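You operate a simulated robot arm through the tools that you are given. There is no shell and no other tool. Be economical: measure what you need, move in short steps, check, and stop when the job is done.

You run a simulated two-armed robot. Do the job below in one go: nothing can be reset, and whatever is moved stays where it is left.

TASK
Wipe up the spill on the light keypunch board with the cloth and put it back.

It is judged by the outcome, as a careful person would: the job done as asked, and still so three seconds after it is handed in. It fails if anything else is knocked over, pushed out of place, dropped, spilled or broken. Flat cloth is picked up by pressing the open fingertips on it (5 to 10 N) and closing them slowly along it; thin cloth reads only 2 to 8 mm in the jaws.

THE ROBOT
Two 7-joint arms with two-finger parallel grippers on one trunk, on a base that drives. Base frame: it is fixed to the floor where the robot stands at the start and does not move with it; the origin is under the middle of the robot, x ahead of it, y to its left, z up. Units: mm, rad, N and s.
The left shoulder is at the start at [50, 161, 1023], the right one opposite. With the tool pointing down near the work surface each hand reaches from about 160 to 680 mm from the robot's upright axis, wherever it stands, measured 20 degrees to its own side. Payload 3.43 kg a hand.
Tool frame (each hand has its own): the origin (TCP) lies between the finger pads and is the grasp point; the fingertips stand 30 mm ahead of it; z points along the fingers, y is the line along which they close. The gripper opens to 94 mm. The fingers are 28 mm wide and 10 mm thick; the gripper's body (50 by 96 mm) begins 55 mm behind the TCP.
Orientation is told as [roll, pitch, yaw] about the base's x, y, z axes, in that order, counted from this pose: with the fingers straight down and closing along the base's y, the tool's x points along the base's -x, its y along +y and its z along -z.

THE INTERFACE
- The arms move only by the tool move_arm. It takes "left_targets", "right_targets" or both (then of equal length, played together; a hand with none holds still); each is a list of rows, each a list of 7 numbers: the gripper command, from -1 (shut) to 1 (fully open), values between in proportion, then the shift along the base's x, y, z in units of 30 mm (1.0 is 30 mm), then the turn, a rotation vector about the base's x, y, z in units of 6 degrees (1.0 is 6 degrees). In form: [[gripper, x, y, z, ax, ay, az], ...]. A call has 1 to 8 rows; each row shifts and turns the commanded pose from where the row before left it. A call with a number of a shift or a turn outside -1 to 1 is refused whole. Each row takes 0.2 s and may step no farther than 50 mm and 0.15 rad from the row before; otherwise, or with a gripper value out of range, the whole call is refused. Where a pose cannot be reached the arm comes as near as it can. A force on the tool above 40 N (or 10 N above the force at the start of the call, whichever is more), or a blocked arm, ends the call early, and 0.2 s more pass. The fingers move at their own pace (about 45 mm/s each) and stop on an object; they squeeze with about 41 N. The grip force told is the motor's: it shows also when the fingers shut on nothing. Time passes only in rows, and 0.2 s behind the last, so rows that do not move let the fingers close. The reply holds the time, the measured pose of the TCP, the force on the tool along the base axes, the opening and the grip force, in the units named above and with some noise, with the torque about the TCP (base axes, N m) and any sound that the robot's microphone picked up.
- Cameras (640 x 400 px; columns grow to the right, rows downward): "scene" is now at [126.1, 22.3, 1149.1]; the picture's right is [0.26, -0.97, 0.00], its down [-0.54, -0.14, -0.83] and it looks along [0.80, 0.21, -0.55] (base axes); focal length 284 px, centre (320, 200). "left" rides on the left gripper at [76, -14, -102] in its tool frame; the picture's right is [0.18, 0.98, 0.00], its down [-0.75, 0.14, -0.64] and it looks along [-0.63, 0.12, 0.77] (tool axes); focal length 243 px, centre (320, 200). "right" rides on the right gripper at [76, 14, -102] in its tool frame; the picture's right is [-0.18, 0.98, 0.00], its down [-0.75, -0.14, -0.64] and it looks along [-0.63, -0.12, 0.77] (tool axes); focal length 243 px, centre (320, 200). There is no depth. A picture from a camera that has moved, and an enlarged one, comes with that camera's place and axes in the base frame and with its lens.
- camera(camera): a new picture of that camera. No time passes.
- move_column(by): slides the trunk up (or, below 0, down) by that many mm; the arms and the scene camera ride with it, the base frame stays. It gives what a move gives, with no picture.
- steer(legs): drives the robot by 1 to 6 legs, each [ahead, left, turn to the left] in mm, mm and rad, along the robot's own axes; the way and the turn of a leg run together, so that a leg with both is an arc; at most 1500 mm and 3.142 rad a leg. The arms and the cameras ride along, it lands a little off, and it stops where it bumps. It gives what a move gives.
- aim_head(pan, tilt): turns the head with the scene camera to pan (to the left, within 1.396 rad either way) and tilt (down, from -0.506 to 1.204), counted from straight ahead of the robot. It gives what a move gives.
- zoom(camera, box): a new picture of the part [left, top, right, bottom] of that camera's present view, enlarged. No time passes.
- finish_job(): hands the job in; it is judged then, once.

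Work in short steps. Places have to be worked out from the pictures, the camera data and where the tool is seen: move nearer, look again, correct. Check each grasp and each placing, and mend what went wrong. You have 120 turns and 108 pictures in all, those below and enlarged ones among them. Open the grippers and draw the arms clear of the work before you hand the job in, unless the task says otherwise; then end with one line.

The tools are called after "Call:" as a command line: name --argument value ..., lists and objects as JSON in quotes. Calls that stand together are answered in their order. move_arm: Moves the arms, as the interface text tells. Its arguments: {"type":"object","properties":{"left_targets":{"type":"array","items":{"type":"array","items":{"type":"number"}}},"right_targets":{"type":"array","items":{"type":"array","items":{"type":"number"}}}},"required":[]} The other tools are called the same way: move_column (by) slides the trunk up or down; steer (legs) drives the base; aim_head (pan, tilt) turns the head that bears the scene camera; camera (camera) takes a picture; zoom (camera, box) takes an enlarged picture of a part of a camera's view; finish_job () hands the job in.

At the start:

```text
clock: 0.0
left_tcp_pos: [417.9, 388.3, 952.1]
left_ee_rot: [0.001, 0.0, -0.001]
left_force: [-0.2, -0.2, -0.6]
left_ft_torque: [-0.02, -0.01, 0.01]
left_grip_width: 94.0
left_grip_force: 0.1
right_tcp_pos: [409.6, -17.2, 998.7]
right_ee_rot: [-0.002, 0.001, 0.001]
right_force: [0.4, 0.5, -0.5]
right_ft_torque: [0.0, 0.02, -0.01]
right_grip_width: 94.2
right_grip_force: 0.1
trunk travel left (down, up): [-50.0, 217.0]
robot x, y, heading: [-0.5, -0.2, 0.001]
head pan, tilt: [0.26, 0.586]
```

scene: 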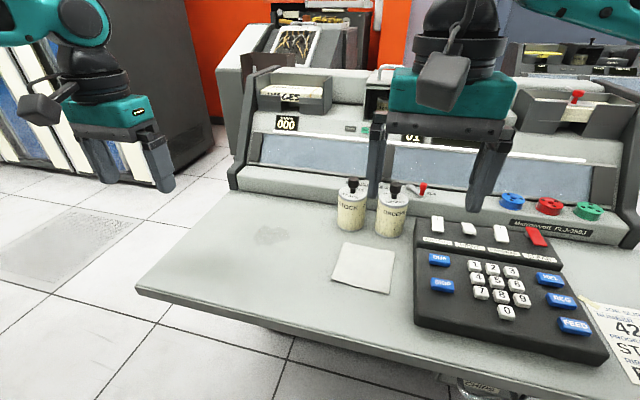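
right: 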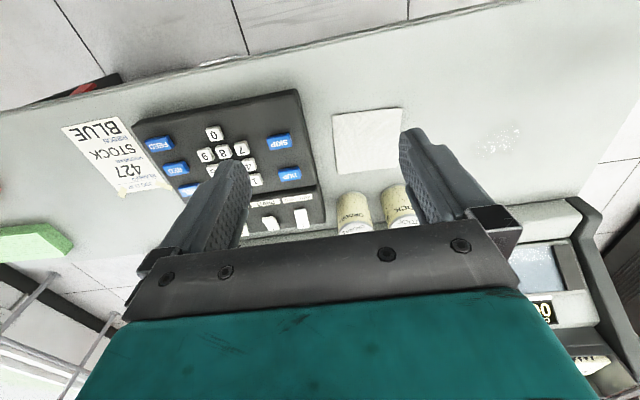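
left: 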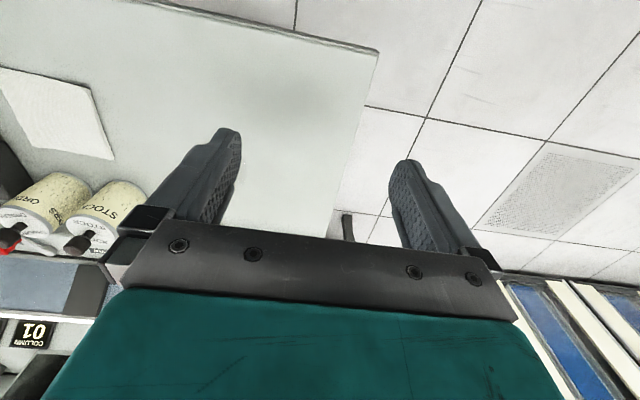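

The cloth seems to be the white square at scene (365,268), and the spill a faint patch near scene (270,235). I'll enlarge both before measuring.

Call:
zoom --camera "scene" --box '[200, 170, 440, 320]'

Call:
zoom --camera "right" --box '[320, 60, 600, 235]'

Call:
zoom --camera "scene" --box '[400, 150, 640, 400]'

```text
2.67 times, centred on (320, 245) of scene
camera zoom: at [126.1, 22.3, 1149.1], right [0.26, -0.97, 0.0], down [-0.54, -0.14, -0.83], along [0.8, 0.21, -0.55], focal length 756 px, centre (320, 80)
```

zoom: 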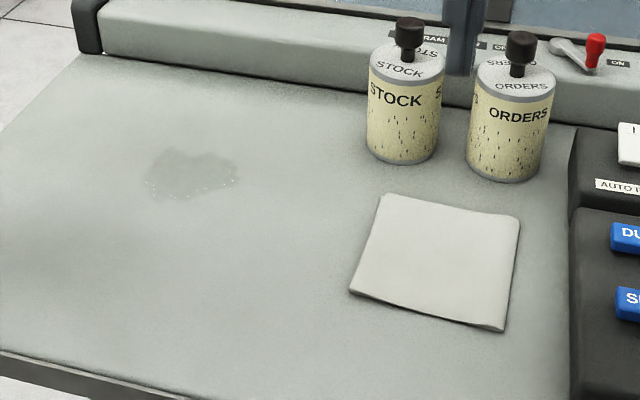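

```text
2.29 times, centred on (460, 148) of right
camera zoom: at [333.8, -3.7, 1102.7], right [0.18, 0.98, 0.0], down [0.75, -0.14, 0.64], along [0.63, -0.12, -0.77], focal length 555 px, centre (0, 320)
```

zoom: 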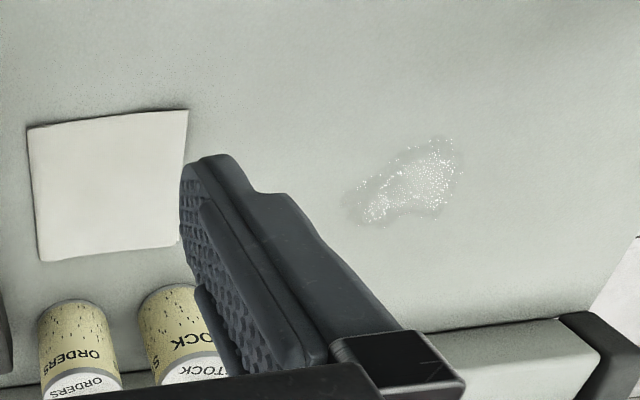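

```text
1.60 times, centred on (520, 275) of scene
camera zoom: at [126.1, 22.3, 1149.1], right [0.26, -0.97, 0.0], down [-0.54, -0.14, -0.83], along [0.8, 0.21, -0.55], focal length 454 px, centre (0, 80)
```

zoom: 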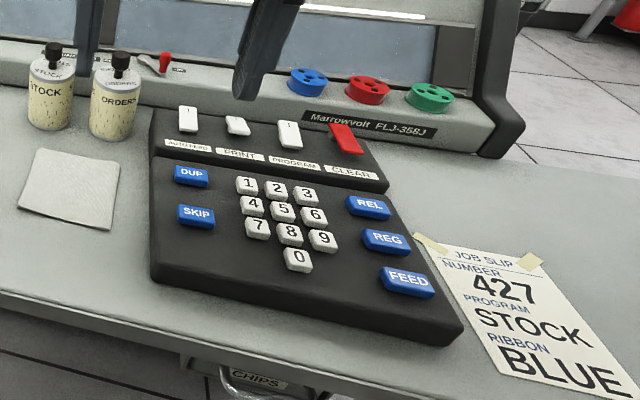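

The board surface works out at z≈721. The cloth covers about x 483–597, y −18–93, and the spill is near (576, 257), about 80 by 60 mm. I'll use the left hand, so the right arm goes aside first.

Call:
move_arm --right_targets '[[1, -0.3, -1, 0, 0, 0, 0], [1, -0.3, -1, 0, 0, 0, 0], [1, -0.3, -1, 0, 0, 0, 0], [1, -0.3, -1, 0, 0, 0, 0], [1, -0.3, -1, 0, 0, 0, 0], [1, -0.3, -1, 0, 0, 0, 0], [1, -0.3, -1, 0, 0, 0, 0], [1, -0.3, -1, 0, 0, 0, 0]]'

```text
clock: 1.8
left_tcp_pos: [417.5, 389.3, 951.8]
left_ee_rot: [0.002, -0.001, 0.0]
left_force: [-0.3, -0.4, -1.1]
left_ft_torque: [-0.04, -0.01, 0.02]
left_grip_width: 94.1
left_grip_force: 0.1
right_tcp_pos: [336.8, -258.5, 1000.3]
right_ee_rot: [0.0, -0.001, -0.002]
right_force: [-0.2, 1.3, -0.3]
right_ft_torque: [-0.07, -0.02, 0.0]
right_grip_width: 94.0
right_grip_force: 0.1
trunk travel left (down, up): [-50.0, 217.0]
robot x, y, heading: [-1.5, 3.1, -0.0]
head pan, tilt: [0.26, 0.586]
```

The right arm is clear. Next the left hand goes high above the cloth, at about (540, 37).

Call:
move_arm --left_targets '[[1, 0.34, -1, 0, 0, 0, 0], [1, 0.34, -1, 0, 0, 0, 0], [1, 0.34, -1, 0, 0, 0, 0], [1, 0.34, -1, 0, 0, 0, 0], [1, 0.34, -1, 0, 0, 0, 0], [1, 0.34, -1, 0, 0, 0, 0], [1, 0.34, -1, 0, 0, 0, 0], [1, 0.34, -1, 0, 0, 0, 0]]'

Call:
move_arm --left_targets '[[1, 0.34, -1, -0.6, 0, 0, 0], [1, 0.34, -1, -0.6, 0, 0, 0], [1, 0.34, -1, -0.6, 0, 0, 0], [1, 0.34, -0.7, -0.6, 0, 0, 0], [0.2, 0, 0, -0.6, 0, 0, 0], [0, 0, 0, -0.6, 0, 0, 0]]'

Call:
camera --camera "left"

Call:
camera --camera "scene"

```text
clock: 3.6
left_tcp_pos: [491.5, 158.5, 952.0]
left_ee_rot: [-0.001, -0.002, 0.002]
left_force: [-0.7, 0.6, 0.9]
left_ft_torque: [0.02, -0.04, -0.01]
left_grip_width: 93.9
left_grip_force: 0.1
left hand out of reach, approached as far as the arm can: row 8
right_tcp_pos: [337.6, -257.5, 999.3]
right_ee_rot: [0.0, 0.0, 0.001]
right_force: [-0.3, -0.7, -0.2]
right_ft_torque: [0.03, -0.02, -0.03]
right_grip_width: 94.1
right_grip_force: 0.0
trunk travel left (down, up): [-50.0, 217.0]
robot x, y, heading: [-2.9, 0.3, 0.001]
head pan, tilt: [0.26, 0.586]
```

```text
clock: 5.0
left_tcp_pos: [459.7, 143.4, 858.1]
left_ee_rot: [-0.001, -0.001, -0.001]
left_force: [0.2, 0.5, 0.0]
left_ft_torque: [0.0, 0.0, -0.02]
left_grip_width: 46.8
left_grip_force: 0.0
left hand out of reach, approached as far as the arm can: row 1, 2, 3, 4, 5, 6
right_tcp_pos: [336.7, -258.9, 999.6]
right_ee_rot: [0.001, -0.001, 0.0]
right_force: [0.6, 0.2, -1.0]
right_ft_torque: [-0.01, 0.01, 0.03]
right_grip_width: 94.1
right_grip_force: 0.0
trunk travel left (down, up): [-50.0, 217.0]
robot x, y, heading: [1.9, -3.2, -0.001]
head pan, tilt: [0.26, 0.586]
```

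```text
101 pictures are left
camera left: at [385.1, 129.0, 960.2], right [-0.18, 0.98, 0.0], down [0.75, 0.14, 0.64], along [0.63, 0.12, -0.77], focal length 243 px, centre (320, 200)
```

left: 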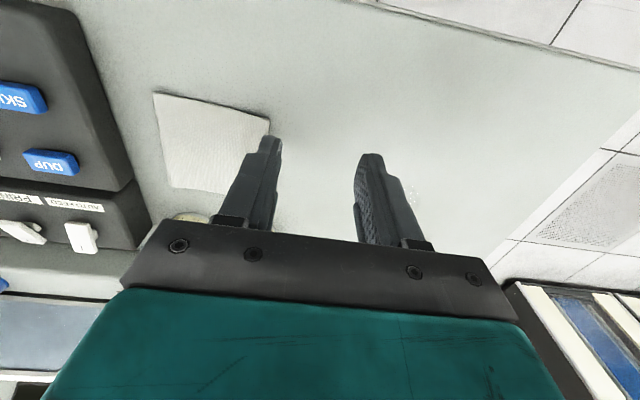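

```text
100 pictures are left
camera scene: at [126.1, 22.3, 1149.1], right [0.26, -0.97, 0.0], down [-0.54, -0.14, -0.83], along [0.8, 0.21, -0.55], focal length 284 px, centre (320, 200)
```

scene: 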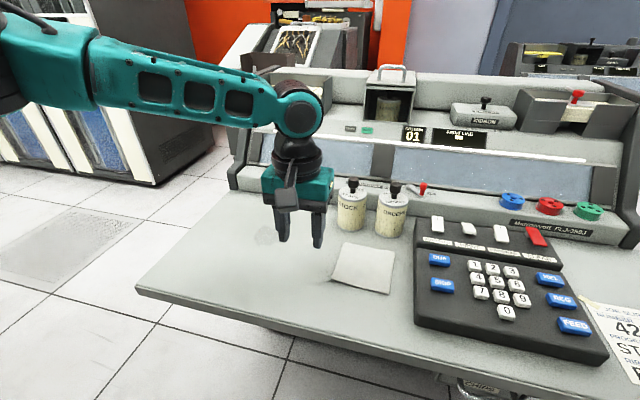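

The left hand stalled near (460, 143), so it cannot cross the midline to the cloth from here. The hand is clear of everything, so I'll slide the base 150 mm to the right, which puts the cloth on the left arm's own side.

Call:
steer --legs '[[0, -150, 0]]'

Call:
camera --camera "left"

```text
clock: 7.0
left_tcp_pos: [460.1, -7.2, 857.8]
left_ee_rot: [-0.002, 0.0, 0.002]
left_force: [0.5, -0.1, 0.5]
left_ft_torque: [-0.02, -0.04, 0.04]
left_grip_width: 46.7
left_grip_force: 0.0
right_tcp_pos: [337.0, -410.0, 999.5]
right_ee_rot: [-0.002, 0.001, -0.001]
right_force: [-0.1, 0.1, -0.1]
right_ft_torque: [-0.01, 0.02, 0.0]
right_grip_width: 94.2
right_grip_force: 0.1
trunk travel left (down, up): [-50.0, 217.0]
robot x, y, heading: [3.3, -148.6, -0.0]
head pan, tilt: [0.26, 0.586]
```

```text
99 pictures are left
camera left: at [385.1, -22.0, 960.5], right [-0.19, 0.98, 0.0], down [0.75, 0.14, 0.64], along [0.63, 0.12, -0.77], focal length 243 px, centre (320, 200)
```

left: 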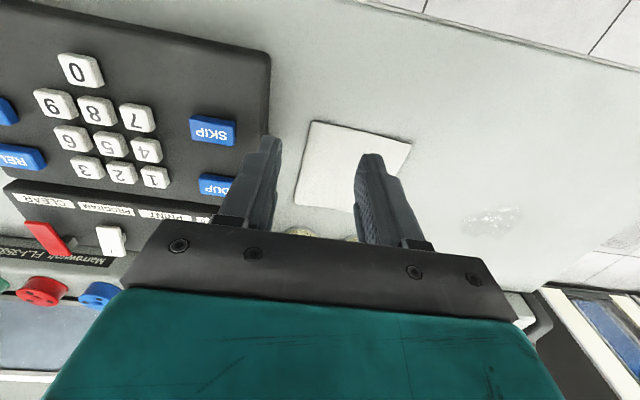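

The cloth corner recomputed from this camera is (481, −12), which matches my estimate. I'll make a small test step toward (540, 38) to see where the commanded pose now starts from.

Call:
move_arm --left_targets '[[0, 0, 0.5, 0, 0, 0, 0]]'

```text
clock: 7.4
left_tcp_pos: [460.1, 8.9, 858.2]
left_ee_rot: [-0.002, -0.001, 0.002]
left_force: [0.5, 0.5, -0.8]
left_ft_torque: [0.05, -0.02, 0.0]
left_grip_width: 47.0
left_grip_force: 0.0
right_tcp_pos: [337.2, -409.3, 998.5]
right_ee_rot: [0.0, 0.001, 0.0]
right_force: [0.2, -0.5, 0.2]
right_ft_torque: [0.0, 0.0, -0.01]
right_grip_width: 93.9
right_grip_force: 0.0
trunk travel left (down, up): [-50.0, 217.0]
robot x, y, heading: [0.0, -150.0, -0.0]
head pan, tilt: [0.26, 0.586]
```

Commands start from the measured pose. I'll go to about (540, 38, 790), keeping the jaws about 47 mm open.

Call:
move_arm --left_targets '[[0, 0.9, 0.33, 0, 0, 0, 0], [0, 0.9, 0.33, 0, 0, 0, 0], [0, 0.87, 0.33, 0, 0, 0, 0], [0, 0, 0, -0.8, 0, 0, 0], [0, 0, 0, -0.8, 0, 0, 0], [0, 0, 0, -0.7, 0, 0, 0]]'

Call:
camera --camera "left"

Call:
zoom --camera "scene" --box '[140, 130, 380, 280]'

```text
clock: 8.8
left_tcp_pos: [507.7, 63.7, 799.7]
left_ee_rot: [-0.004, -0.005, 0.002]
left_force: [-0.3, 0.2, 0.1]
left_ft_torque: [-0.01, 0.02, 0.0]
left_grip_width: 47.1
left_grip_force: 0.1
left hand out of reach, approached as far as the arm can: row 2, 3, 4, 5, 6
right_tcp_pos: [338.7, -409.9, 999.9]
right_ee_rot: [0.001, -0.001, 0.002]
right_force: [0.2, -0.3, 0.2]
right_ft_torque: [0.01, -0.01, 0.03]
right_grip_width: 93.9
right_grip_force: 0.1
trunk travel left (down, up): [-50.0, 217.0]
robot x, y, heading: [0.6, -148.5, 0.0]
head pan, tilt: [0.26, 0.586]
```

```text
98 pictures are left
camera left: at [431.4, 49.0, 904.1], right [-0.19, 0.98, 0.0], down [0.75, 0.14, 0.64], along [0.63, 0.12, -0.77], focal length 243 px, centre (320, 200)
```

left: 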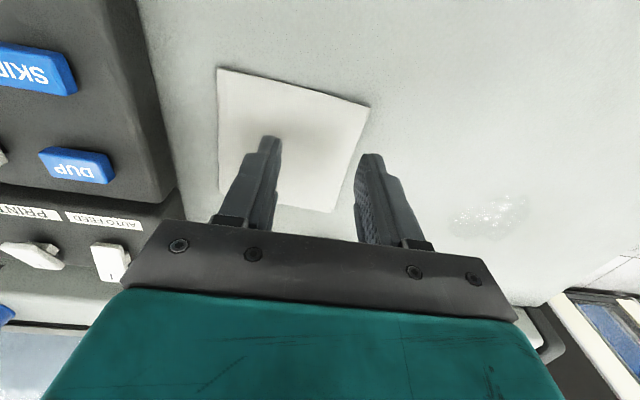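

```text
2.67 times, centred on (260, 205) of scene
camera zoom: at [126.2, -128.7, 1149.1], right [0.26, -0.97, 0.0], down [-0.54, -0.14, -0.83], along [0.8, 0.21, -0.55], focal length 756 px, centre (480, 187)
```

zoom: 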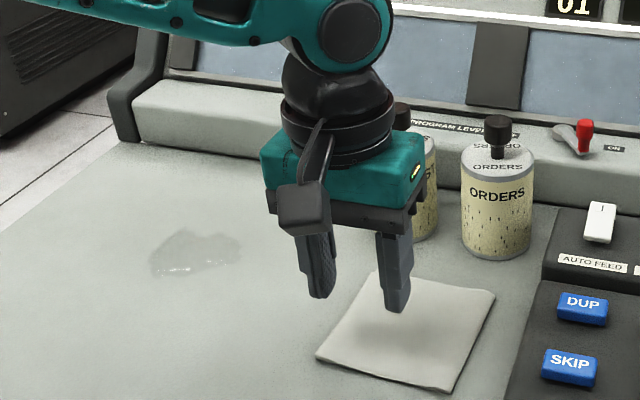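

The hand stalls at (508, 64), about 550 mm from the axis, which is shorter than the stated reach. Driving closer would help, so I'll tilt the head down to check clearance between the base and the desk.

Call:
aim_head --pan 0.0 --tilt 1.2

Call:
camera --camera "scene"

```text
clock: 9.8
left_tcp_pos: [507.8, 63.8, 801.2]
left_ee_rot: [-0.002, -0.003, 0.002]
left_force: [0.0, -0.1, 0.0]
left_ft_torque: [-0.01, 0.03, 0.0]
left_grip_width: 47.1
left_grip_force: 0.1
right_tcp_pos: [338.6, -409.2, 1000.2]
right_ee_rot: [-0.001, -0.001, 0.0]
right_force: [0.4, 0.3, 0.5]
right_ft_torque: [-0.01, 0.0, 0.0]
right_grip_width: 94.2
right_grip_force: 0.1
trunk travel left (down, up): [-50.0, 217.0]
robot x, y, heading: [-0.5, -155.2, 0.003]
head pan, tilt: [0.0, 1.201]
```

```text
96 pictures are left
camera scene: at [96.3, -151.5, 1103.3], right [0.0, -1.0, 0.0], down [-0.93, 0.0, -0.36], along [0.36, 0.0, -0.93], focal length 284 px, centre (320, 200)
```

scene: 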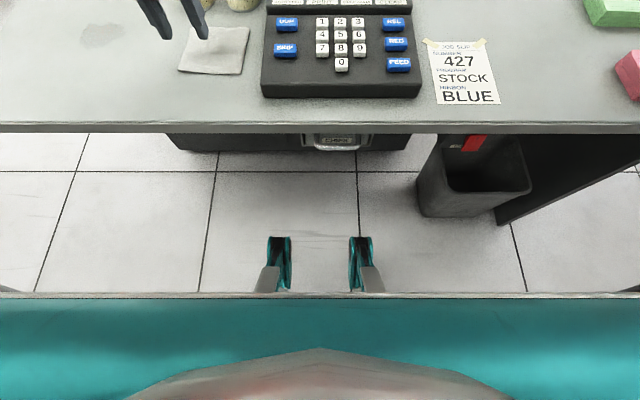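

The body front is at about x 120, the desk edge at about 373, and only low wheels reach under the desk, so there is room to drive forward. I'll pull the hand back first so it doesn't get carried into the bottles.

Call:
move_arm --left_targets '[[0, -1, 0, 0.3, 0, 0, 0], [0, -1, 0, 0.3, 0, 0, 0], [0, -1, 0, 0.3, 0, 0, 0], [0, -1, 0, 0, 0, 0, 0], [0, -0.5, 0, 0, 0, 0, 0]]'

Call:
steer --legs '[[130, 20, 0]]'

Call:
aim_head --pan 0.35 --tilt 0.8

Call:
camera --camera "scene"

Call:
camera --camera "left"

```text
clock: 11.0
left_tcp_pos: [373.0, 64.1, 829.0]
left_ee_rot: [-0.002, -0.003, 0.002]
left_force: [1.2, 1.2, -0.2]
left_ft_torque: [0.01, -0.01, 0.0]
left_grip_width: 47.0
left_grip_force: 0.0
right_tcp_pos: [336.8, -410.1, 999.4]
right_ee_rot: [0.001, 0.0, 0.0]
right_force: [0.4, 0.4, 0.3]
right_ft_torque: [-0.04, 0.03, 0.02]
right_grip_width: 94.0
right_grip_force: 0.0
trunk travel left (down, up): [-50.0, 217.0]
robot x, y, heading: [1.6, -149.1, 0.001]
head pan, tilt: [0.0, 1.201]
```

```text
clock: 12.3
left_tcp_pos: [501.2, 83.8, 829.3]
left_ee_rot: [-0.002, -0.002, 0.0]
left_force: [0.4, -0.3, 0.4]
left_ft_torque: [0.02, -0.02, -0.01]
left_grip_width: 46.9
left_grip_force: 0.1
right_tcp_pos: [465.6, -389.1, 999.2]
right_ee_rot: [-0.002, 0.001, 0.0]
right_force: [0.1, 0.7, -0.1]
right_ft_torque: [0.01, 0.02, -0.03]
right_grip_width: 94.1
right_grip_force: 0.0
trunk travel left (down, up): [-50.0, 217.0]
robot x, y, heading: [126.6, -132.5, 0.004]
head pan, tilt: [0.0, 1.201]
```

```text
clock: 13.1
left_tcp_pos: [498.9, 84.1, 827.8]
left_ee_rot: [-0.001, -0.001, 0.0]
left_force: [0.2, 0.4, 0.7]
left_ft_torque: [0.0, -0.01, 0.03]
left_grip_width: 47.0
left_grip_force: 0.1
right_tcp_pos: [464.3, -389.9, 999.3]
right_ee_rot: [0.0, -0.001, 0.0]
right_force: [0.1, 0.0, 1.2]
right_ft_torque: [0.0, 0.02, 0.04]
right_grip_width: 93.9
right_grip_force: 0.0
trunk travel left (down, up): [-50.0, 217.0]
robot x, y, heading: [125.7, -132.3, 0.0]
head pan, tilt: [0.351, 0.799]
```

```text
95 pictures are left
camera scene: at [243.6, -104.0, 1131.0], right [0.34, -0.94, 0.0], down [-0.67, -0.25, -0.7], along [0.65, 0.24, -0.72], focal length 284 px, centre (320, 200)
```

scene: 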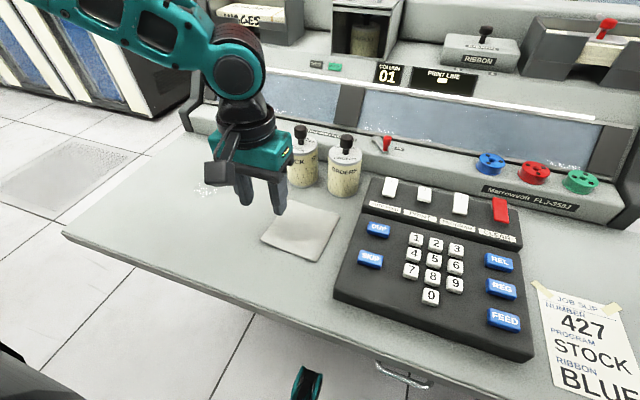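

```text
94 pictures are left
camera left: at [425.5, 69.6, 931.3], right [-0.18, 0.98, 0.0], down [0.75, 0.14, 0.64], along [0.63, 0.12, -0.77], focal length 243 px, centre (320, 200)
```

left: 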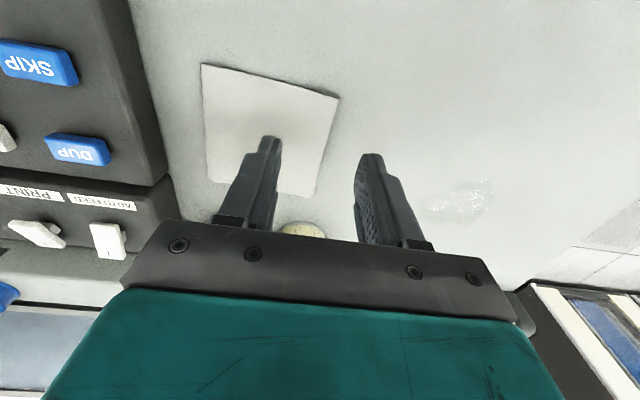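

The robot is now at (126, −132) and nothing was touched. I'll go above the cloth centre at (537, 38) and lower part of the way.

Call:
move_arm --left_targets '[[0, 0.65, -0.77, 0, 0, 0, 0], [0, 0.6, -0.77, 0, 0, 0, 0], [0, 0, 0, -0.8, 0, 0, 0], [0, 0, 0, -0.7, 0, 0, 0]]'

Call:
camera --camera "left"

```text
clock: 14.1
left_tcp_pos: [539.1, 37.8, 784.7]
left_ee_rot: [-0.001, -0.002, 0.001]
left_force: [-0.6, 0.0, 0.1]
left_ft_torque: [-0.01, 0.0, 0.01]
left_grip_width: 46.9
left_grip_force: 0.1
right_tcp_pos: [465.4, -388.8, 999.0]
right_ee_rot: [0.001, 0.0, 0.0]
right_force: [0.6, 0.8, -0.2]
right_ft_torque: [0.02, 0.0, 0.0]
right_grip_width: 93.8
right_grip_force: 0.0
trunk travel left (down, up): [-50.0, 217.0]
robot x, y, heading: [128.7, -131.5, -0.0]
head pan, tilt: [0.351, 0.799]
```

```text
93 pictures are left
camera left: at [463.8, 22.5, 887.6], right [-0.18, 0.98, 0.0], down [0.75, 0.14, 0.64], along [0.63, 0.12, -0.77], focal length 243 px, centre (320, 200)
```

left: 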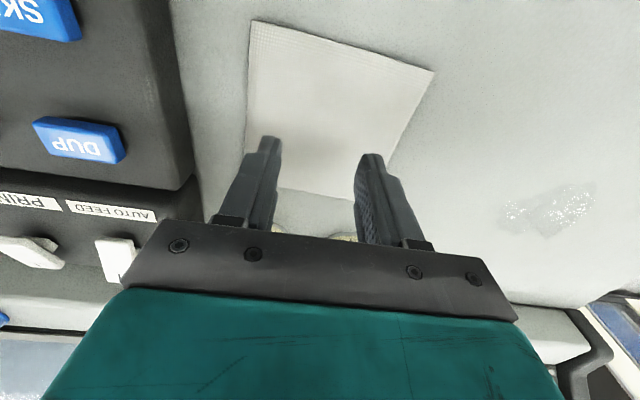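

The hand is centred over the cloth with the fingertips at about z 755. I'll descend in small steps until contact.

Call:
move_arm --left_targets '[[0, 0, 0, -0.5, 0, 0, 0], [0, 0, 0, -0.3, 0, 0, 0]]'

Call:
zoom --camera "scene" --box '[220, 140, 400, 270]'

```text
clock: 14.7
left_tcp_pos: [537.6, 37.7, 759.1]
left_ee_rot: [0.0, -0.003, -0.001]
left_force: [-0.1, -1.2, -0.3]
left_ft_torque: [0.02, 0.01, 0.03]
left_grip_width: 46.8
left_grip_force: 0.1
right_tcp_pos: [465.7, -390.0, 998.7]
right_ee_rot: [0.0, 0.0, 0.0]
right_force: [-0.2, -0.3, -0.1]
right_ft_torque: [-0.02, -0.02, -0.03]
right_grip_width: 94.1
right_grip_force: 0.0
trunk travel left (down, up): [-50.0, 217.0]
robot x, y, heading: [128.5, -132.2, -0.002]
head pan, tilt: [0.351, 0.799]
```

```text
3.08 times, centred on (310, 205) of scene
camera zoom: at [243.6, -103.9, 1131.0], right [0.34, -0.94, 0.0], down [-0.67, -0.25, -0.7], along [0.65, 0.24, -0.72], focal length 872 px, centre (351, 185)
```

zoom: 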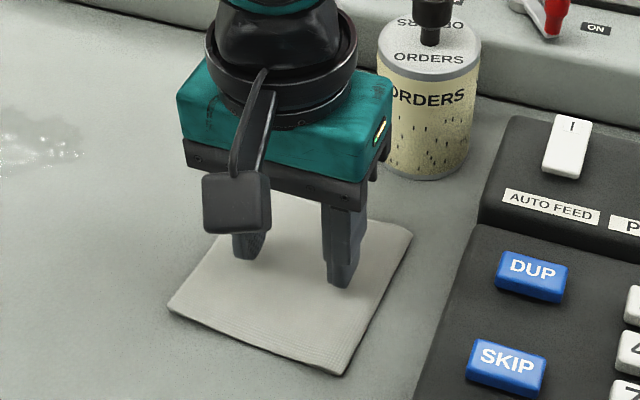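

The fingertips are just above the cloth, well inside it. I'll ease down a few mm at a time and read the force.

Call:
move_arm --left_targets '[[0, 0, 0, -0.12, 0, 0, 0], [0, 0, 0, -0.1, 0, 0, 0]]'

```text
clock: 15.3
left_tcp_pos: [538.0, 37.7, 753.7]
left_ee_rot: [-0.001, -0.002, -0.002]
left_force: [-0.5, -0.1, -0.2]
left_ft_torque: [0.01, 0.01, -0.02]
left_grip_width: 47.1
left_grip_force: 0.1
right_tcp_pos: [465.1, -389.3, 999.4]
right_ee_rot: [0.0, 0.0, 0.0]
right_force: [0.4, -0.1, 0.4]
right_ft_torque: [-0.02, 0.03, 0.01]
right_grip_width: 94.1
right_grip_force: 0.0
trunk travel left (down, up): [-50.0, 217.0]
robot x, y, heading: [125.0, -132.9, -0.0]
head pan, tilt: [0.351, 0.799]
```

No contact yet at tip height ≈724, so I'll keep going down.

Call:
move_arm --left_targets '[[0, 0, 0, -0.08, 0, 0, 0], [0, 0, 0, -0.05, 0, 0, 0]]'

```text
clock: 15.9
left_tcp_pos: [537.8, 39.1, 752.4]
left_ee_rot: [-0.003, -0.006, -0.003]
left_force: [0.7, -2.2, 10.8]
left_ft_torque: [0.06, 0.02, 0.0]
left_grip_width: 46.6
left_grip_force: 0.0
right_tcp_pos: [463.2, -390.5, 999.2]
right_ee_rot: [0.001, -0.003, -0.002]
right_force: [0.1, 0.0, 0.0]
right_ft_torque: [0.01, -0.02, -0.01]
right_grip_width: 93.9
right_grip_force: 0.1
trunk travel left (down, up): [-50.0, 217.0]
robot x, y, heading: [126.7, -128.8, 0.002]
head pan, tilt: [0.351, 0.799]
```

Contact reads 10.8 N. I'll ease off by 0.5 mm and close slowly along the cloth.

Call:
move_arm --left_targets '[[-0.1, 0, 0, 0.017, 0, 0, 0], [-0.2, 0, 0, 0, 0, 0, 0], [-0.32, 0, 0, 0, 0, 0, 0], [-0.44, 0, 0, 0, 0, 0, 0], [-0.56, 0, 0, 0, 0, 0, 0], [-0.68, 0, 0, 0, 0, 0, 0], [-0.8, 0, 0, 0, 0, 0, 0], [-0.9, 0, 0, 0, 0, 0, 0]]'

Call:
move_arm --left_targets '[[-1, 0, 0, 0, 0, 0, 0], [-1, 0, 0, 0, 0, 0, 0], [-1, 0, 0, 0, 0, 0, 0]]'

Call:
zoom --camera "scene" --box '[220, 140, 400, 270]'

```text
clock: 17.7
left_tcp_pos: [537.1, 39.5, 753.3]
left_ee_rot: [-0.002, -0.005, 0.0]
left_force: [0.6, -0.1, 25.3]
left_ft_torque: [0.09, 0.08, 0.01]
left_grip_width: 6.8
left_grip_force: 1.6
right_tcp_pos: [463.2, -390.7, 999.8]
right_ee_rot: [0.001, -0.002, -0.001]
right_force: [0.4, 0.3, 0.3]
right_ft_torque: [0.02, 0.01, -0.03]
right_grip_width: 94.1
right_grip_force: 0.0
trunk travel left (down, up): [-50.0, 217.0]
robot x, y, heading: [127.8, -128.3, -0.003]
head pan, tilt: [0.351, 0.799]
```

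```text
clock: 18.5
left_tcp_pos: [536.3, 39.7, 751.3]
left_ee_rot: [-0.001, -0.005, 0.0]
left_force: [0.8, 0.4, 26.5]
left_ft_torque: [0.0, 0.09, -0.02]
left_grip_width: 3.7
left_grip_force: 38.0
right_tcp_pos: [463.4, -390.7, 1000.6]
right_ee_rot: [0.002, -0.001, 0.0]
right_force: [0.4, 0.4, 0.8]
right_ft_torque: [-0.01, 0.02, -0.03]
right_grip_width: 93.8
right_grip_force: 0.0
trunk travel left (down, up): [-50.0, 217.0]
robot x, y, heading: [129.8, -128.5, 0.001]
head pan, tilt: [0.351, 0.799]
```

```text
3.08 times, centred on (310, 205) of scene
camera zoom: at [242.1, -104.7, 1131.3], right [0.34, -0.94, 0.0], down [-0.67, -0.25, -0.7], along [0.66, 0.24, -0.72], focal length 872 px, centre (351, 185)
```

zoom: 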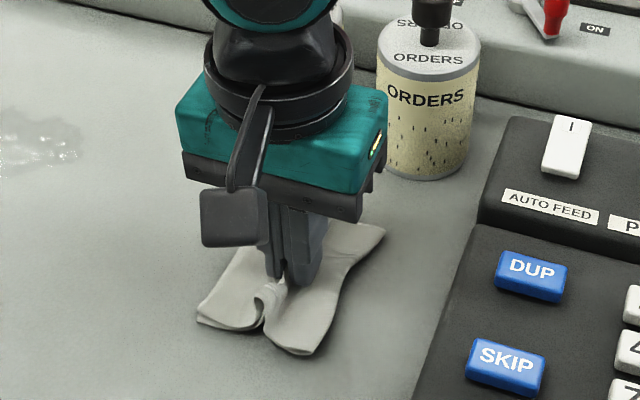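

The cloth folded up between the fingers and the jaws read 3.7 mm, so I have it. I'll lift and check.

Call:
move_arm --left_targets '[[-1, 0, 0, 0.5, 0, 0, 0], [-1, 0, 0, 1, 0, 0, 0], [-1, 0, 0, 1, 0, 0, 0], [-1, 0, 0, 0.5, 0, 0, 0]]'

Call:
camera --camera "scene"

Call:
camera --camera "left"

```text
clock: 19.5
left_tcp_pos: [538.3, 38.3, 838.8]
left_ee_rot: [0.001, -0.001, 0.0]
left_force: [-0.4, 0.5, 0.2]
left_ft_torque: [0.02, -0.01, -0.01]
left_grip_width: 3.4
left_grip_force: 38.2
right_tcp_pos: [464.4, -389.2, 999.4]
right_ee_rot: [0.0, 0.0, 0.0]
right_force: [0.3, -0.4, -0.7]
right_ft_torque: [-0.02, -0.02, 0.0]
right_grip_width: 94.1
right_grip_force: 0.0
trunk travel left (down, up): [-50.0, 217.0]
robot x, y, heading: [126.7, -133.2, 0.0]
head pan, tilt: [0.351, 0.799]
```

```text
90 pictures are left
camera scene: at [243.5, -104.0, 1131.0], right [0.34, -0.94, 0.0], down [-0.67, -0.25, -0.7], along [0.65, 0.24, -0.72], focal length 284 px, centre (320, 200)
```

scene: 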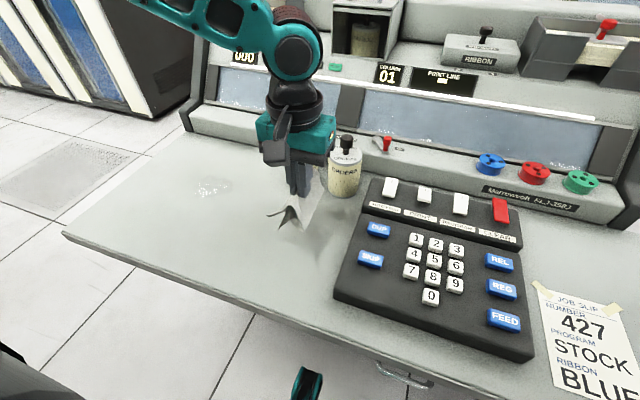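

```text
89 pictures are left
camera left: at [463.6, 22.7, 942.6], right [-0.18, 0.98, 0.0], down [0.75, 0.14, 0.64], along [0.63, 0.12, -0.77], focal length 243 px, centre (320, 200)
```

left: 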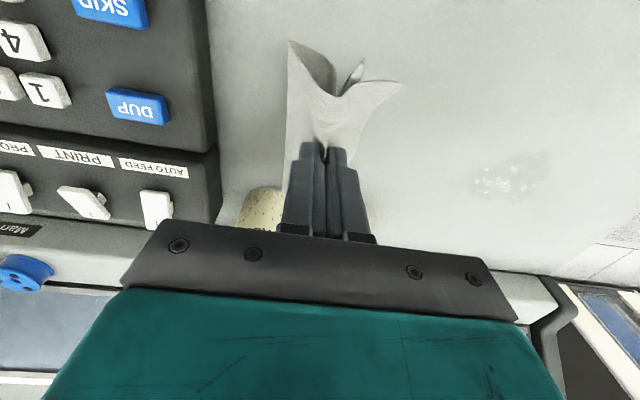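

The cloth is held securely. I'll drive the base 150 mm left so the spill is well within reach; the cloth hangs at about z 750 or higher, clear of everything along the way.

Call:
steer --legs '[[0, 150, 0]]'

Call:
camera --camera "left"

```text
clock: 21.5
left_tcp_pos: [538.3, 188.5, 839.5]
left_ee_rot: [-0.001, -0.004, 0.002]
left_force: [0.3, 0.6, -0.1]
left_ft_torque: [0.01, 0.0, -0.01]
left_grip_width: 3.5
left_grip_force: 37.8
right_tcp_pos: [465.4, -238.6, 1000.6]
right_ee_rot: [0.001, 0.001, 0.0]
right_force: [0.3, 0.3, -0.2]
right_ft_torque: [0.03, 0.01, -0.01]
right_grip_width: 93.8
right_grip_force: 0.1
trunk travel left (down, up): [-50.0, 217.0]
robot x, y, heading: [127.6, 17.9, -0.0]
head pan, tilt: [0.351, 0.799]
```

```text
88 pictures are left
camera left: at [463.6, 173.1, 942.4], right [-0.19, 0.98, 0.0], down [0.75, 0.14, 0.64], along [0.63, 0.12, -0.77], focal length 243 px, centre (320, 200)
```

left: 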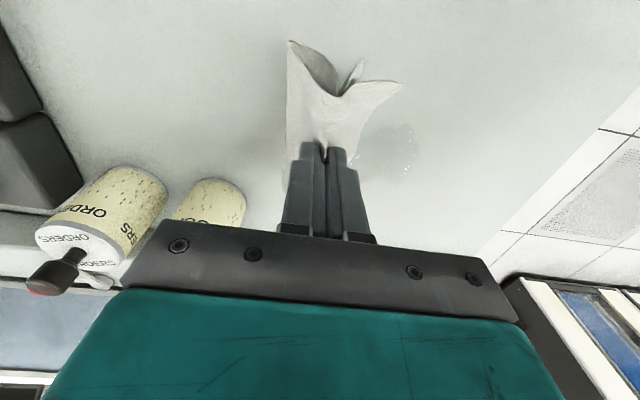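

The spill covers about x 548–606, y 220–297. I'll start just off its corner at (550, 210) and descend toward the board.

Call:
move_arm --left_targets '[[-1, 0.4, 0.7, -0.9, 0, 0, 0], [-1, 0, 0, -1, 0, 0, 0], [-1, 0, 0, -0.5, 0, 0, 0], [-1, 0, 0, -0.2, 0, 0, 0]]'

Call:
camera --camera "scene"

```text
clock: 22.5
left_tcp_pos: [549.9, 207.4, 760.9]
left_ee_rot: [-0.002, -0.001, 0.003]
left_force: [-0.3, -0.5, 0.5]
left_ft_torque: [-0.01, 0.01, 0.02]
left_grip_width: 3.5
left_grip_force: 38.1
right_tcp_pos: [464.8, -239.5, 999.6]
right_ee_rot: [0.0, 0.0, 0.001]
right_force: [0.2, 0.0, 0.2]
right_ft_torque: [0.03, 0.01, -0.03]
right_grip_width: 94.1
right_grip_force: 0.1
trunk travel left (down, up): [-50.0, 217.0]
robot x, y, heading: [127.8, 17.4, 0.006]
head pan, tilt: [0.351, 0.799]
```

```text
87 pictures are left
camera scene: at [243.5, 46.3, 1131.0], right [0.34, -0.94, 0.0], down [-0.67, -0.25, -0.7], along [0.65, 0.24, -0.72], focal length 284 px, centre (320, 200)
```

scene: 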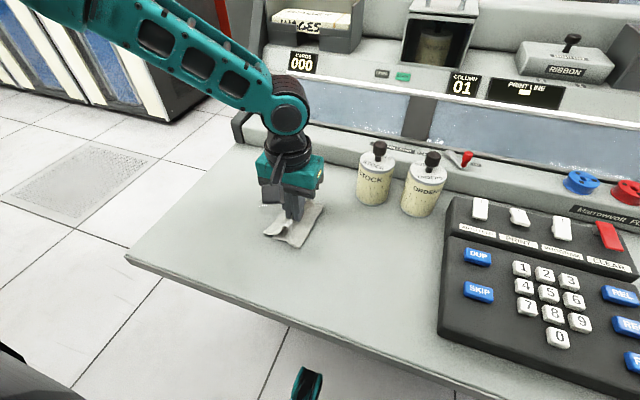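

The cloth is spreading on the board and there is no contact force yet. I'll press down gently.

Call:
move_arm --left_targets '[[-1, 0, 0, -0.2, 0, 0, 0], [-1, 0, 0, -0.1, 0, 0, 0]]'

```text
clock: 23.1
left_tcp_pos: [550.0, 208.8, 753.6]
left_ee_rot: [-0.001, -0.003, 0.004]
left_force: [-0.2, 0.4, 6.6]
left_ft_torque: [0.01, 0.01, 0.01]
left_grip_width: 3.7
left_grip_force: 37.7
right_tcp_pos: [464.6, -240.0, 1000.6]
right_ee_rot: [-0.002, 0.0, 0.0]
right_force: [0.0, 0.4, 0.8]
right_ft_torque: [0.01, -0.01, 0.03]
right_grip_width: 93.9
right_grip_force: 0.1
trunk travel left (down, up): [-50.0, 217.0]
robot x, y, heading: [123.4, 18.7, 0.0]
head pan, tilt: [0.351, 0.799]
```

Contact is 6.6 N, so I'll start with a stroke toward +y, step over in x, and stroke back.

Call:
move_arm --left_targets '[[-1, 0, 0.75, -0.03, 0, 0, 0], [-1, 0, 0.75, 0, 0, 0, 0], [-1, 0, 0.75, 0, 0, 0, 0], [-1, 0, 0.75, 0, 0, 0, 0], [-1, 0.4, 0.2, 0, 0, 0, 0], [-1, 0, -0.75, 0, 0, 0, 0], [-1, 0, -0.75, 0, 0, 0, 0], [-1, 0, -0.75, 0, 0, 0, 0]]'

Call:
camera --camera "left"

Call:
camera --camera "scene"

```text
clock: 24.9
left_tcp_pos: [560.7, 238.4, 752.6]
left_ee_rot: [0.001, -0.003, 0.001]
left_force: [0.0, 9.1, 24.4]
left_ft_torque: [0.23, 0.0, 0.01]
left_grip_width: 3.2
left_grip_force: 38.1
right_tcp_pos: [462.7, -240.0, 1000.6]
right_ee_rot: [0.001, -0.001, 0.0]
right_force: [-0.4, 0.7, -0.5]
right_ft_torque: [0.03, 0.05, 0.0]
right_grip_width: 93.9
right_grip_force: 0.1
trunk travel left (down, up): [-50.0, 217.0]
robot x, y, heading: [127.3, 20.2, 0.005]
head pan, tilt: [0.351, 0.799]
```

```text
86 pictures are left
camera left: at [486.1, 222.8, 855.7], right [-0.19, 0.98, 0.0], down [0.75, 0.14, 0.64], along [0.63, 0.12, -0.76], focal length 243 px, centre (320, 200)
```

left: 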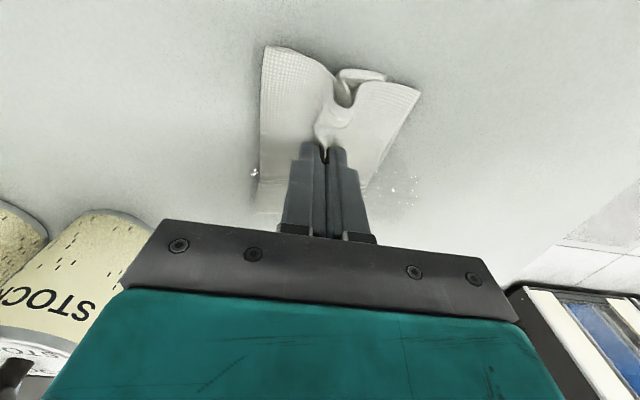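

```text
85 pictures are left
camera scene: at [242.1, 45.9, 1131.1], right [0.34, -0.94, 0.0], down [-0.67, -0.25, -0.7], along [0.66, 0.24, -0.72], focal length 284 px, centre (320, 200)
```

scene: 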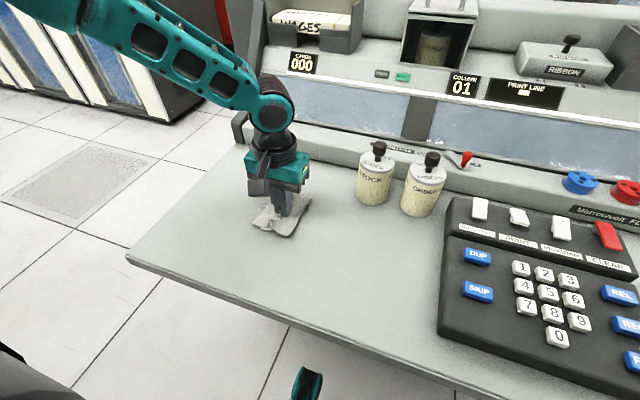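

It's wiping, but the force has risen to 24 N. I'll ease up about 1 mm and carry on at x≈575.

Call:
move_arm --left_targets '[[-1, 0, -0.75, 0.035, 0, 0, 0], [-1, 0, -0.4, 0, 0, 0, 0], [-1, 0.45, 0, 0, 0, 0, 0], [-1, 0, 0.8, 0, 0, 0, 0], [-1, 0, 0.8, 0, 0, 0, 0], [-1, 0, 0.8, 0, 0, 0, 0], [-1, 0, 0.8, 0, 0, 0, 0]]'

```text
clock: 26.5
left_tcp_pos: [572.4, 303.8, 756.6]
left_ee_rot: [-0.002, -0.001, -0.001]
left_force: [0.0, -0.6, 0.5]
left_ft_torque: [0.0, 0.0, 0.02]
left_grip_width: 3.4
left_grip_force: 38.2
left hand out of reach, approached as far as the arm can: row 3
right_tcp_pos: [464.7, -240.4, 999.9]
right_ee_rot: [0.0, 0.0, 0.002]
right_force: [-0.9, -0.5, -0.7]
right_ft_torque: [0.02, -0.04, -0.02]
right_grip_width: 93.9
right_grip_force: 0.1
trunk travel left (down, up): [-50.0, 217.0]
robot x, y, heading: [124.5, 19.5, 0.002]
head pan, tilt: [0.351, 0.799]
```

The arm ran out of reach at (575, 200) near its inner side and has lifted off. I'll raise the cloth, look at the spill, then reposition the base.

Call:
move_arm --left_targets '[[-1, -0.6, 0, 0.8, 0, 0, 0], [-1, -1, 0, 0.8, 0, 0, 0], [-1, -1, 0, 0.5, 0, 0, 0]]'

Call:
camera --camera "left"

Call:
zoom --camera "scene" --box '[200, 130, 400, 255]'

```text
clock: 27.3
left_tcp_pos: [494.5, 306.5, 821.7]
left_ee_rot: [0.0, -0.002, 0.003]
left_force: [0.4, 0.5, 0.2]
left_ft_torque: [0.0, 0.0, -0.01]
left_grip_width: 3.3
left_grip_force: 37.9
right_tcp_pos: [465.4, -238.4, 999.5]
right_ee_rot: [0.001, 0.0, -0.001]
right_force: [-0.3, -0.1, -0.8]
right_ft_torque: [-0.01, 0.01, 0.01]
right_grip_width: 94.0
right_grip_force: 0.0
trunk travel left (down, up): [-50.0, 217.0]
robot x, y, heading: [125.8, 20.9, 0.0]
head pan, tilt: [0.351, 0.799]
```

```text
84 pictures are left
camera left: at [418.2, 290.8, 923.6], right [-0.19, 0.98, 0.0], down [0.75, 0.14, 0.64], along [0.63, 0.12, -0.77], focal length 243 px, centre (320, 200)
```

left: 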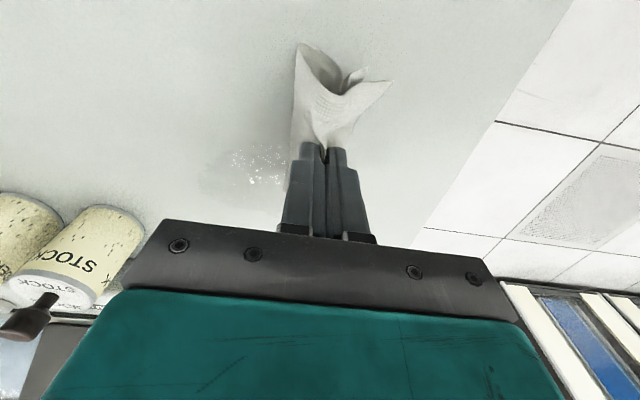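

```text
3.20 times, centred on (300, 192) of scene
camera zoom: at [243.3, 46.3, 1131.0], right [0.34, -0.94, 0.0], down [-0.67, -0.25, -0.7], along [0.65, 0.24, -0.72], focal length 907 px, centre (384, 224)
```

zoom: 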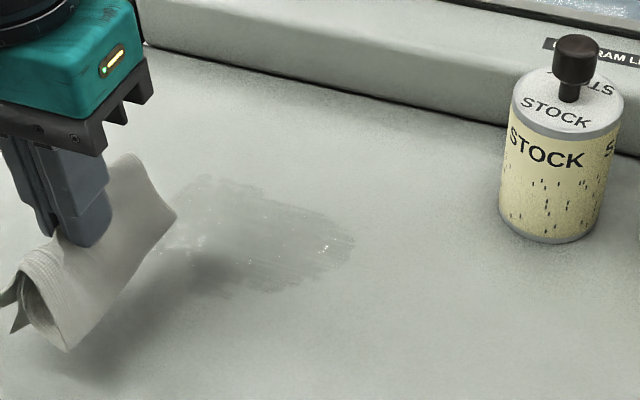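

The spill is partly wiped and the rest spans about x 538–616, y 195–305. Before driving another 80 mm forward I'll check the room under the desk.

Call:
aim_head --pan 0.0 --tilt 1.2

Call:
camera --camera "scene"

```text
clock: 28.2
left_tcp_pos: [494.8, 305.9, 820.8]
left_ee_rot: [-0.001, -0.001, 0.0]
left_force: [-0.6, 0.4, 0.4]
left_ft_torque: [0.02, 0.01, -0.02]
left_grip_width: 3.4
left_grip_force: 38.3
right_tcp_pos: [464.6, -239.2, 998.6]
right_ee_rot: [0.0, -0.001, 0.0]
right_force: [-1.0, -1.3, -0.3]
right_ft_torque: [0.01, -0.02, -0.02]
right_grip_width: 94.0
right_grip_force: 0.1
trunk travel left (down, up): [-50.0, 217.0]
robot x, y, heading: [131.2, 22.6, 0.001]
head pan, tilt: [0.0, 1.201]
```

```text
82 pictures are left
camera scene: at [223.7, 18.6, 1103.3], right [0.0, -1.0, 0.0], down [-0.93, 0.0, -0.36], along [0.36, 0.0, -0.93], focal length 284 px, centre (320, 200)
```

scene: 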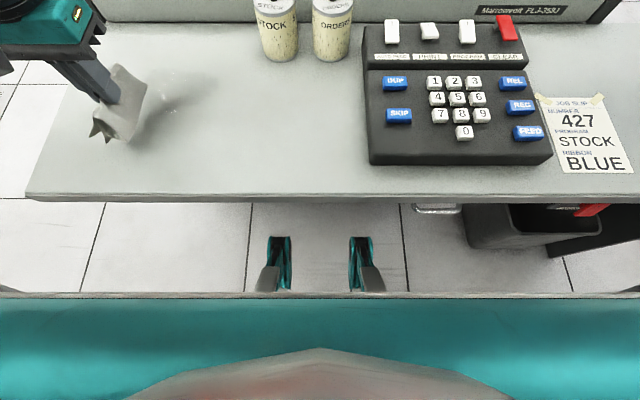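

The space under the desk is open, with more than 80 mm between the robot's front and the desk edge. I'll pull the right hand back, drive forward and aim the head at the spill.

Call:
move_arm --right_targets '[[1, -1, 0, 0, 0, 0, 0], [1, -1, 0, 0, 0, 0, 0], [1, -0.8, 0, 0, 0, 0, 0]]'

Call:
steer --legs '[[80, -20, 0]]'

Call:
aim_head --pan 0.5 --tilt 0.9

Call:
camera --camera "scene"

```text
clock: 29.0
left_tcp_pos: [493.4, 306.3, 820.4]
left_ee_rot: [-0.003, -0.001, 0.001]
left_force: [0.2, -0.9, 0.2]
left_ft_torque: [-0.01, 0.03, 0.0]
left_grip_width: 3.0
left_grip_force: 38.0
right_tcp_pos: [379.7, -239.5, 1000.8]
right_ee_rot: [0.001, 0.0, 0.0]
right_force: [0.8, 0.1, 0.0]
right_ft_torque: [0.02, 0.0, -0.01]
right_grip_width: 93.9
right_grip_force: 0.1
trunk travel left (down, up): [-50.0, 217.0]
robot x, y, heading: [128.1, 14.6, 0.002]
head pan, tilt: [0.0, 1.201]
```

```text
clock: 30.0
left_tcp_pos: [573.5, 285.8, 820.9]
left_ee_rot: [-0.002, 0.0, 0.0]
left_force: [0.4, -0.1, 0.7]
left_ft_torque: [0.0, -0.01, 0.01]
left_grip_width: 3.5
left_grip_force: 38.1
right_tcp_pos: [460.4, -259.9, 1000.4]
right_ee_rot: [-0.001, 0.001, -0.001]
right_force: [-0.3, -0.5, -0.3]
right_ft_torque: [-0.05, 0.02, 0.03]
right_grip_width: 94.0
right_grip_force: 0.1
trunk travel left (down, up): [-50.0, 217.0]
robot x, y, heading: [207.8, -0.7, -0.004]
head pan, tilt: [0.0, 1.201]
```

```text
clock: 31.0
left_tcp_pos: [572.5, 284.6, 820.6]
left_ee_rot: [0.0, -0.002, 0.0]
left_force: [-0.1, 0.0, 0.7]
left_ft_torque: [0.02, -0.04, 0.0]
left_grip_width: 3.5
left_grip_force: 38.5
right_tcp_pos: [459.6, -260.7, 1002.5]
right_ee_rot: [0.001, 0.0, -0.001]
right_force: [-0.3, 0.1, -0.3]
right_ft_torque: [-0.03, 0.01, -0.02]
right_grip_width: 94.0
right_grip_force: 0.0
trunk travel left (down, up): [-50.0, 217.0]
robot x, y, heading: [209.3, -2.4, 0.002]
head pan, tilt: [0.499, 0.901]
```

```text
81 pictures are left
camera scene: at [313.1, 34.5, 1123.1], right [0.48, -0.88, 0.0], down [-0.69, -0.37, -0.62], along [0.55, 0.3, -0.78], focal length 284 px, centre (320, 200)
```

scene: 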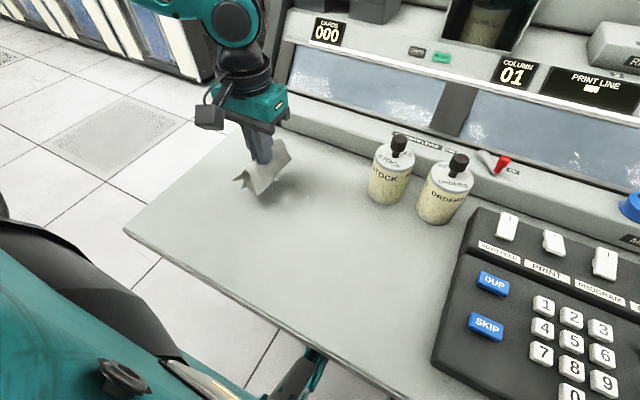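

I'm in position. I'll go to (605, 312) and descend to just above contact.

Call:
move_arm --left_targets '[[-1, 0.55, 0.45, 0, 0, 0, 0], [-1, 0.55, 0.45, -0.5, 0, 0, 0], [-1, 0, 0, -0.8, 0, 0, 0], [-1, 0, 0, -0.75, 0, 0, 0], [-1, 0, 0, -0.2, 0, 0, 0]]'

```text
clock: 32.2
left_tcp_pos: [606.2, 310.5, 755.6]
left_ee_rot: [-0.001, -0.004, 0.0]
left_force: [-1.8, 2.0, 15.2]
left_ft_torque: [0.0, 0.12, -0.01]
left_grip_width: 3.4
left_grip_force: 37.8
right_tcp_pos: [458.8, -261.3, 1001.8]
right_ee_rot: [0.002, -0.001, 0.0]
right_force: [0.0, 0.1, 0.5]
right_ft_torque: [-0.01, 0.0, -0.01]
right_grip_width: 94.0
right_grip_force: 0.1
trunk travel left (down, up): [-50.0, 217.0]
robot x, y, heading: [208.3, 0.2, -0.002]
head pan, tilt: [0.499, 0.901]
```

Contact is 15 N, cushioned by the folded cloth. I'll stroke toward −y along x≈606 down to y≈190.

Call:
move_arm --left_targets '[[-1, 0, -0.8, 0, 0, 0, 0], [-1, 0, -0.8, 0, 0, 0, 0], [-1, 0, -0.8, 0, 0, 0, 0], [-1, 0, -0.8, 0, 0, 0, 0], [-1, 0, -0.8, 0, 0, 0, 0]]'

Call:
camera --camera "left"

```text
clock: 33.4
left_tcp_pos: [604.3, 193.4, 753.7]
left_ee_rot: [-0.002, -0.001, 0.002]
left_force: [0.3, 6.9, 19.3]
left_ft_torque: [0.24, 0.04, 0.03]
left_grip_width: 3.4
left_grip_force: 38.1
right_tcp_pos: [457.9, -260.9, 1001.6]
right_ee_rot: [-0.002, -0.002, 0.002]
right_force: [-0.1, 0.1, 0.0]
right_ft_torque: [0.02, 0.02, 0.01]
right_grip_width: 94.1
right_grip_force: 0.0
trunk travel left (down, up): [-50.0, 217.0]
robot x, y, heading: [205.1, -5.9, -0.004]
head pan, tilt: [0.499, 0.901]
```

```text
80 pictures are left
camera left: at [529.2, 177.7, 856.7], right [-0.19, 0.98, 0.0], down [0.75, 0.14, 0.64], along [0.63, 0.12, -0.77], focal length 243 px, centre (320, 200)
```

left: 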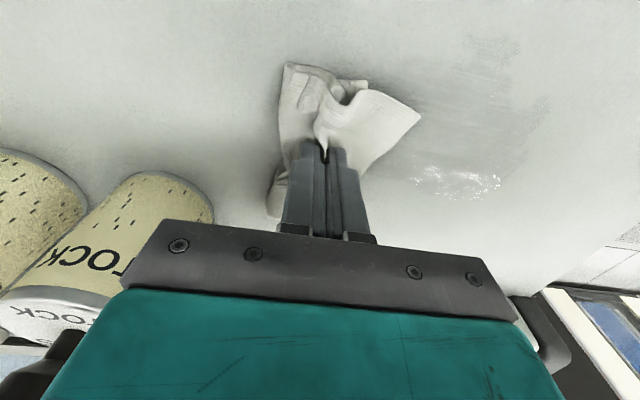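

Some wet remains around (603, 295) and a thin smear is left over x 545–600. I'll continue rastering at x≈592 and then x≈580.

Call:
move_arm --left_targets '[[-1, -0.45, 0, 0, 0, 0, 0], [-1, 0, 0.9, 0, 0, 0, 0], [-1, 0, 0.9, 0, 0, 0, 0], [-1, 0, 0.9, 0, 0, 0, 0], [-1, 0, 0.9, 0, 0, 0, 0], [-1, 0, 0.6, 0, 0, 0, 0], [-1, -0.45, 0, 0, 0, 0, 0]]'

Call:
move_arm --left_targets '[[-1, 0, -0.9, 0, 0, 0, 0], [-1, 0, -0.9, 0, 0, 0, 0], [-1, 0, -0.9, 0, 0, 0, 0], [-1, 0, -0.9, 0, 0, 0, 0], [-1, 0, -0.6, 0, 0, 0, 0], [-1, -0.45, 0, 0, 0, 0, 0]]'

Call:
camera --camera "left"

```text
clock: 35.0
left_tcp_pos: [579.8, 320.2, 752.8]
left_ee_rot: [0.001, -0.002, 0.0]
left_force: [3.9, -0.1, 10.6]
left_ft_torque: [0.05, -0.11, 0.01]
left_grip_width: 3.3
left_grip_force: 37.6
right_tcp_pos: [458.5, -260.7, 1001.4]
right_ee_rot: [0.001, 0.0, 0.001]
right_force: [0.3, 2.6, 0.8]
right_ft_torque: [0.01, 0.0, -0.01]
right_grip_width: 93.8
right_grip_force: 0.0
trunk travel left (down, up): [-50.0, 217.0]
robot x, y, heading: [208.5, -2.3, -0.002]
head pan, tilt: [0.499, 0.901]
```

```text
clock: 36.4
left_tcp_pos: [566.2, 190.6, 754.8]
left_ee_rot: [-0.003, -0.005, 0.001]
left_force: [3.7, -0.4, 9.0]
left_ft_torque: [0.01, -0.04, -0.02]
left_grip_width: 3.3
left_grip_force: 38.3
right_tcp_pos: [459.2, -260.6, 1001.8]
right_ee_rot: [-0.002, -0.001, 0.0]
right_force: [0.7, -0.1, 0.0]
right_ft_torque: [0.0, 0.02, -0.02]
right_grip_width: 94.0
right_grip_force: 0.0
trunk travel left (down, up): [-50.0, 217.0]
robot x, y, heading: [205.3, -3.0, 0.003]
head pan, tilt: [0.499, 0.901]
```

```text
79 pictures are left
camera left: at [491.1, 176.6, 856.9], right [-0.18, 0.98, 0.0], down [0.75, 0.14, 0.64], along [0.63, 0.12, -0.76], focal length 243 px, centre (320, 200)
```

left: 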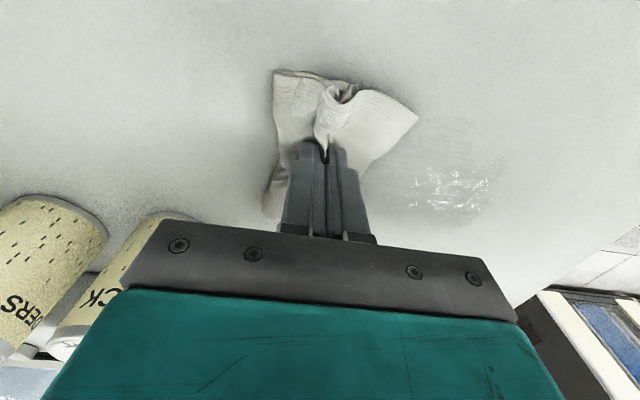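

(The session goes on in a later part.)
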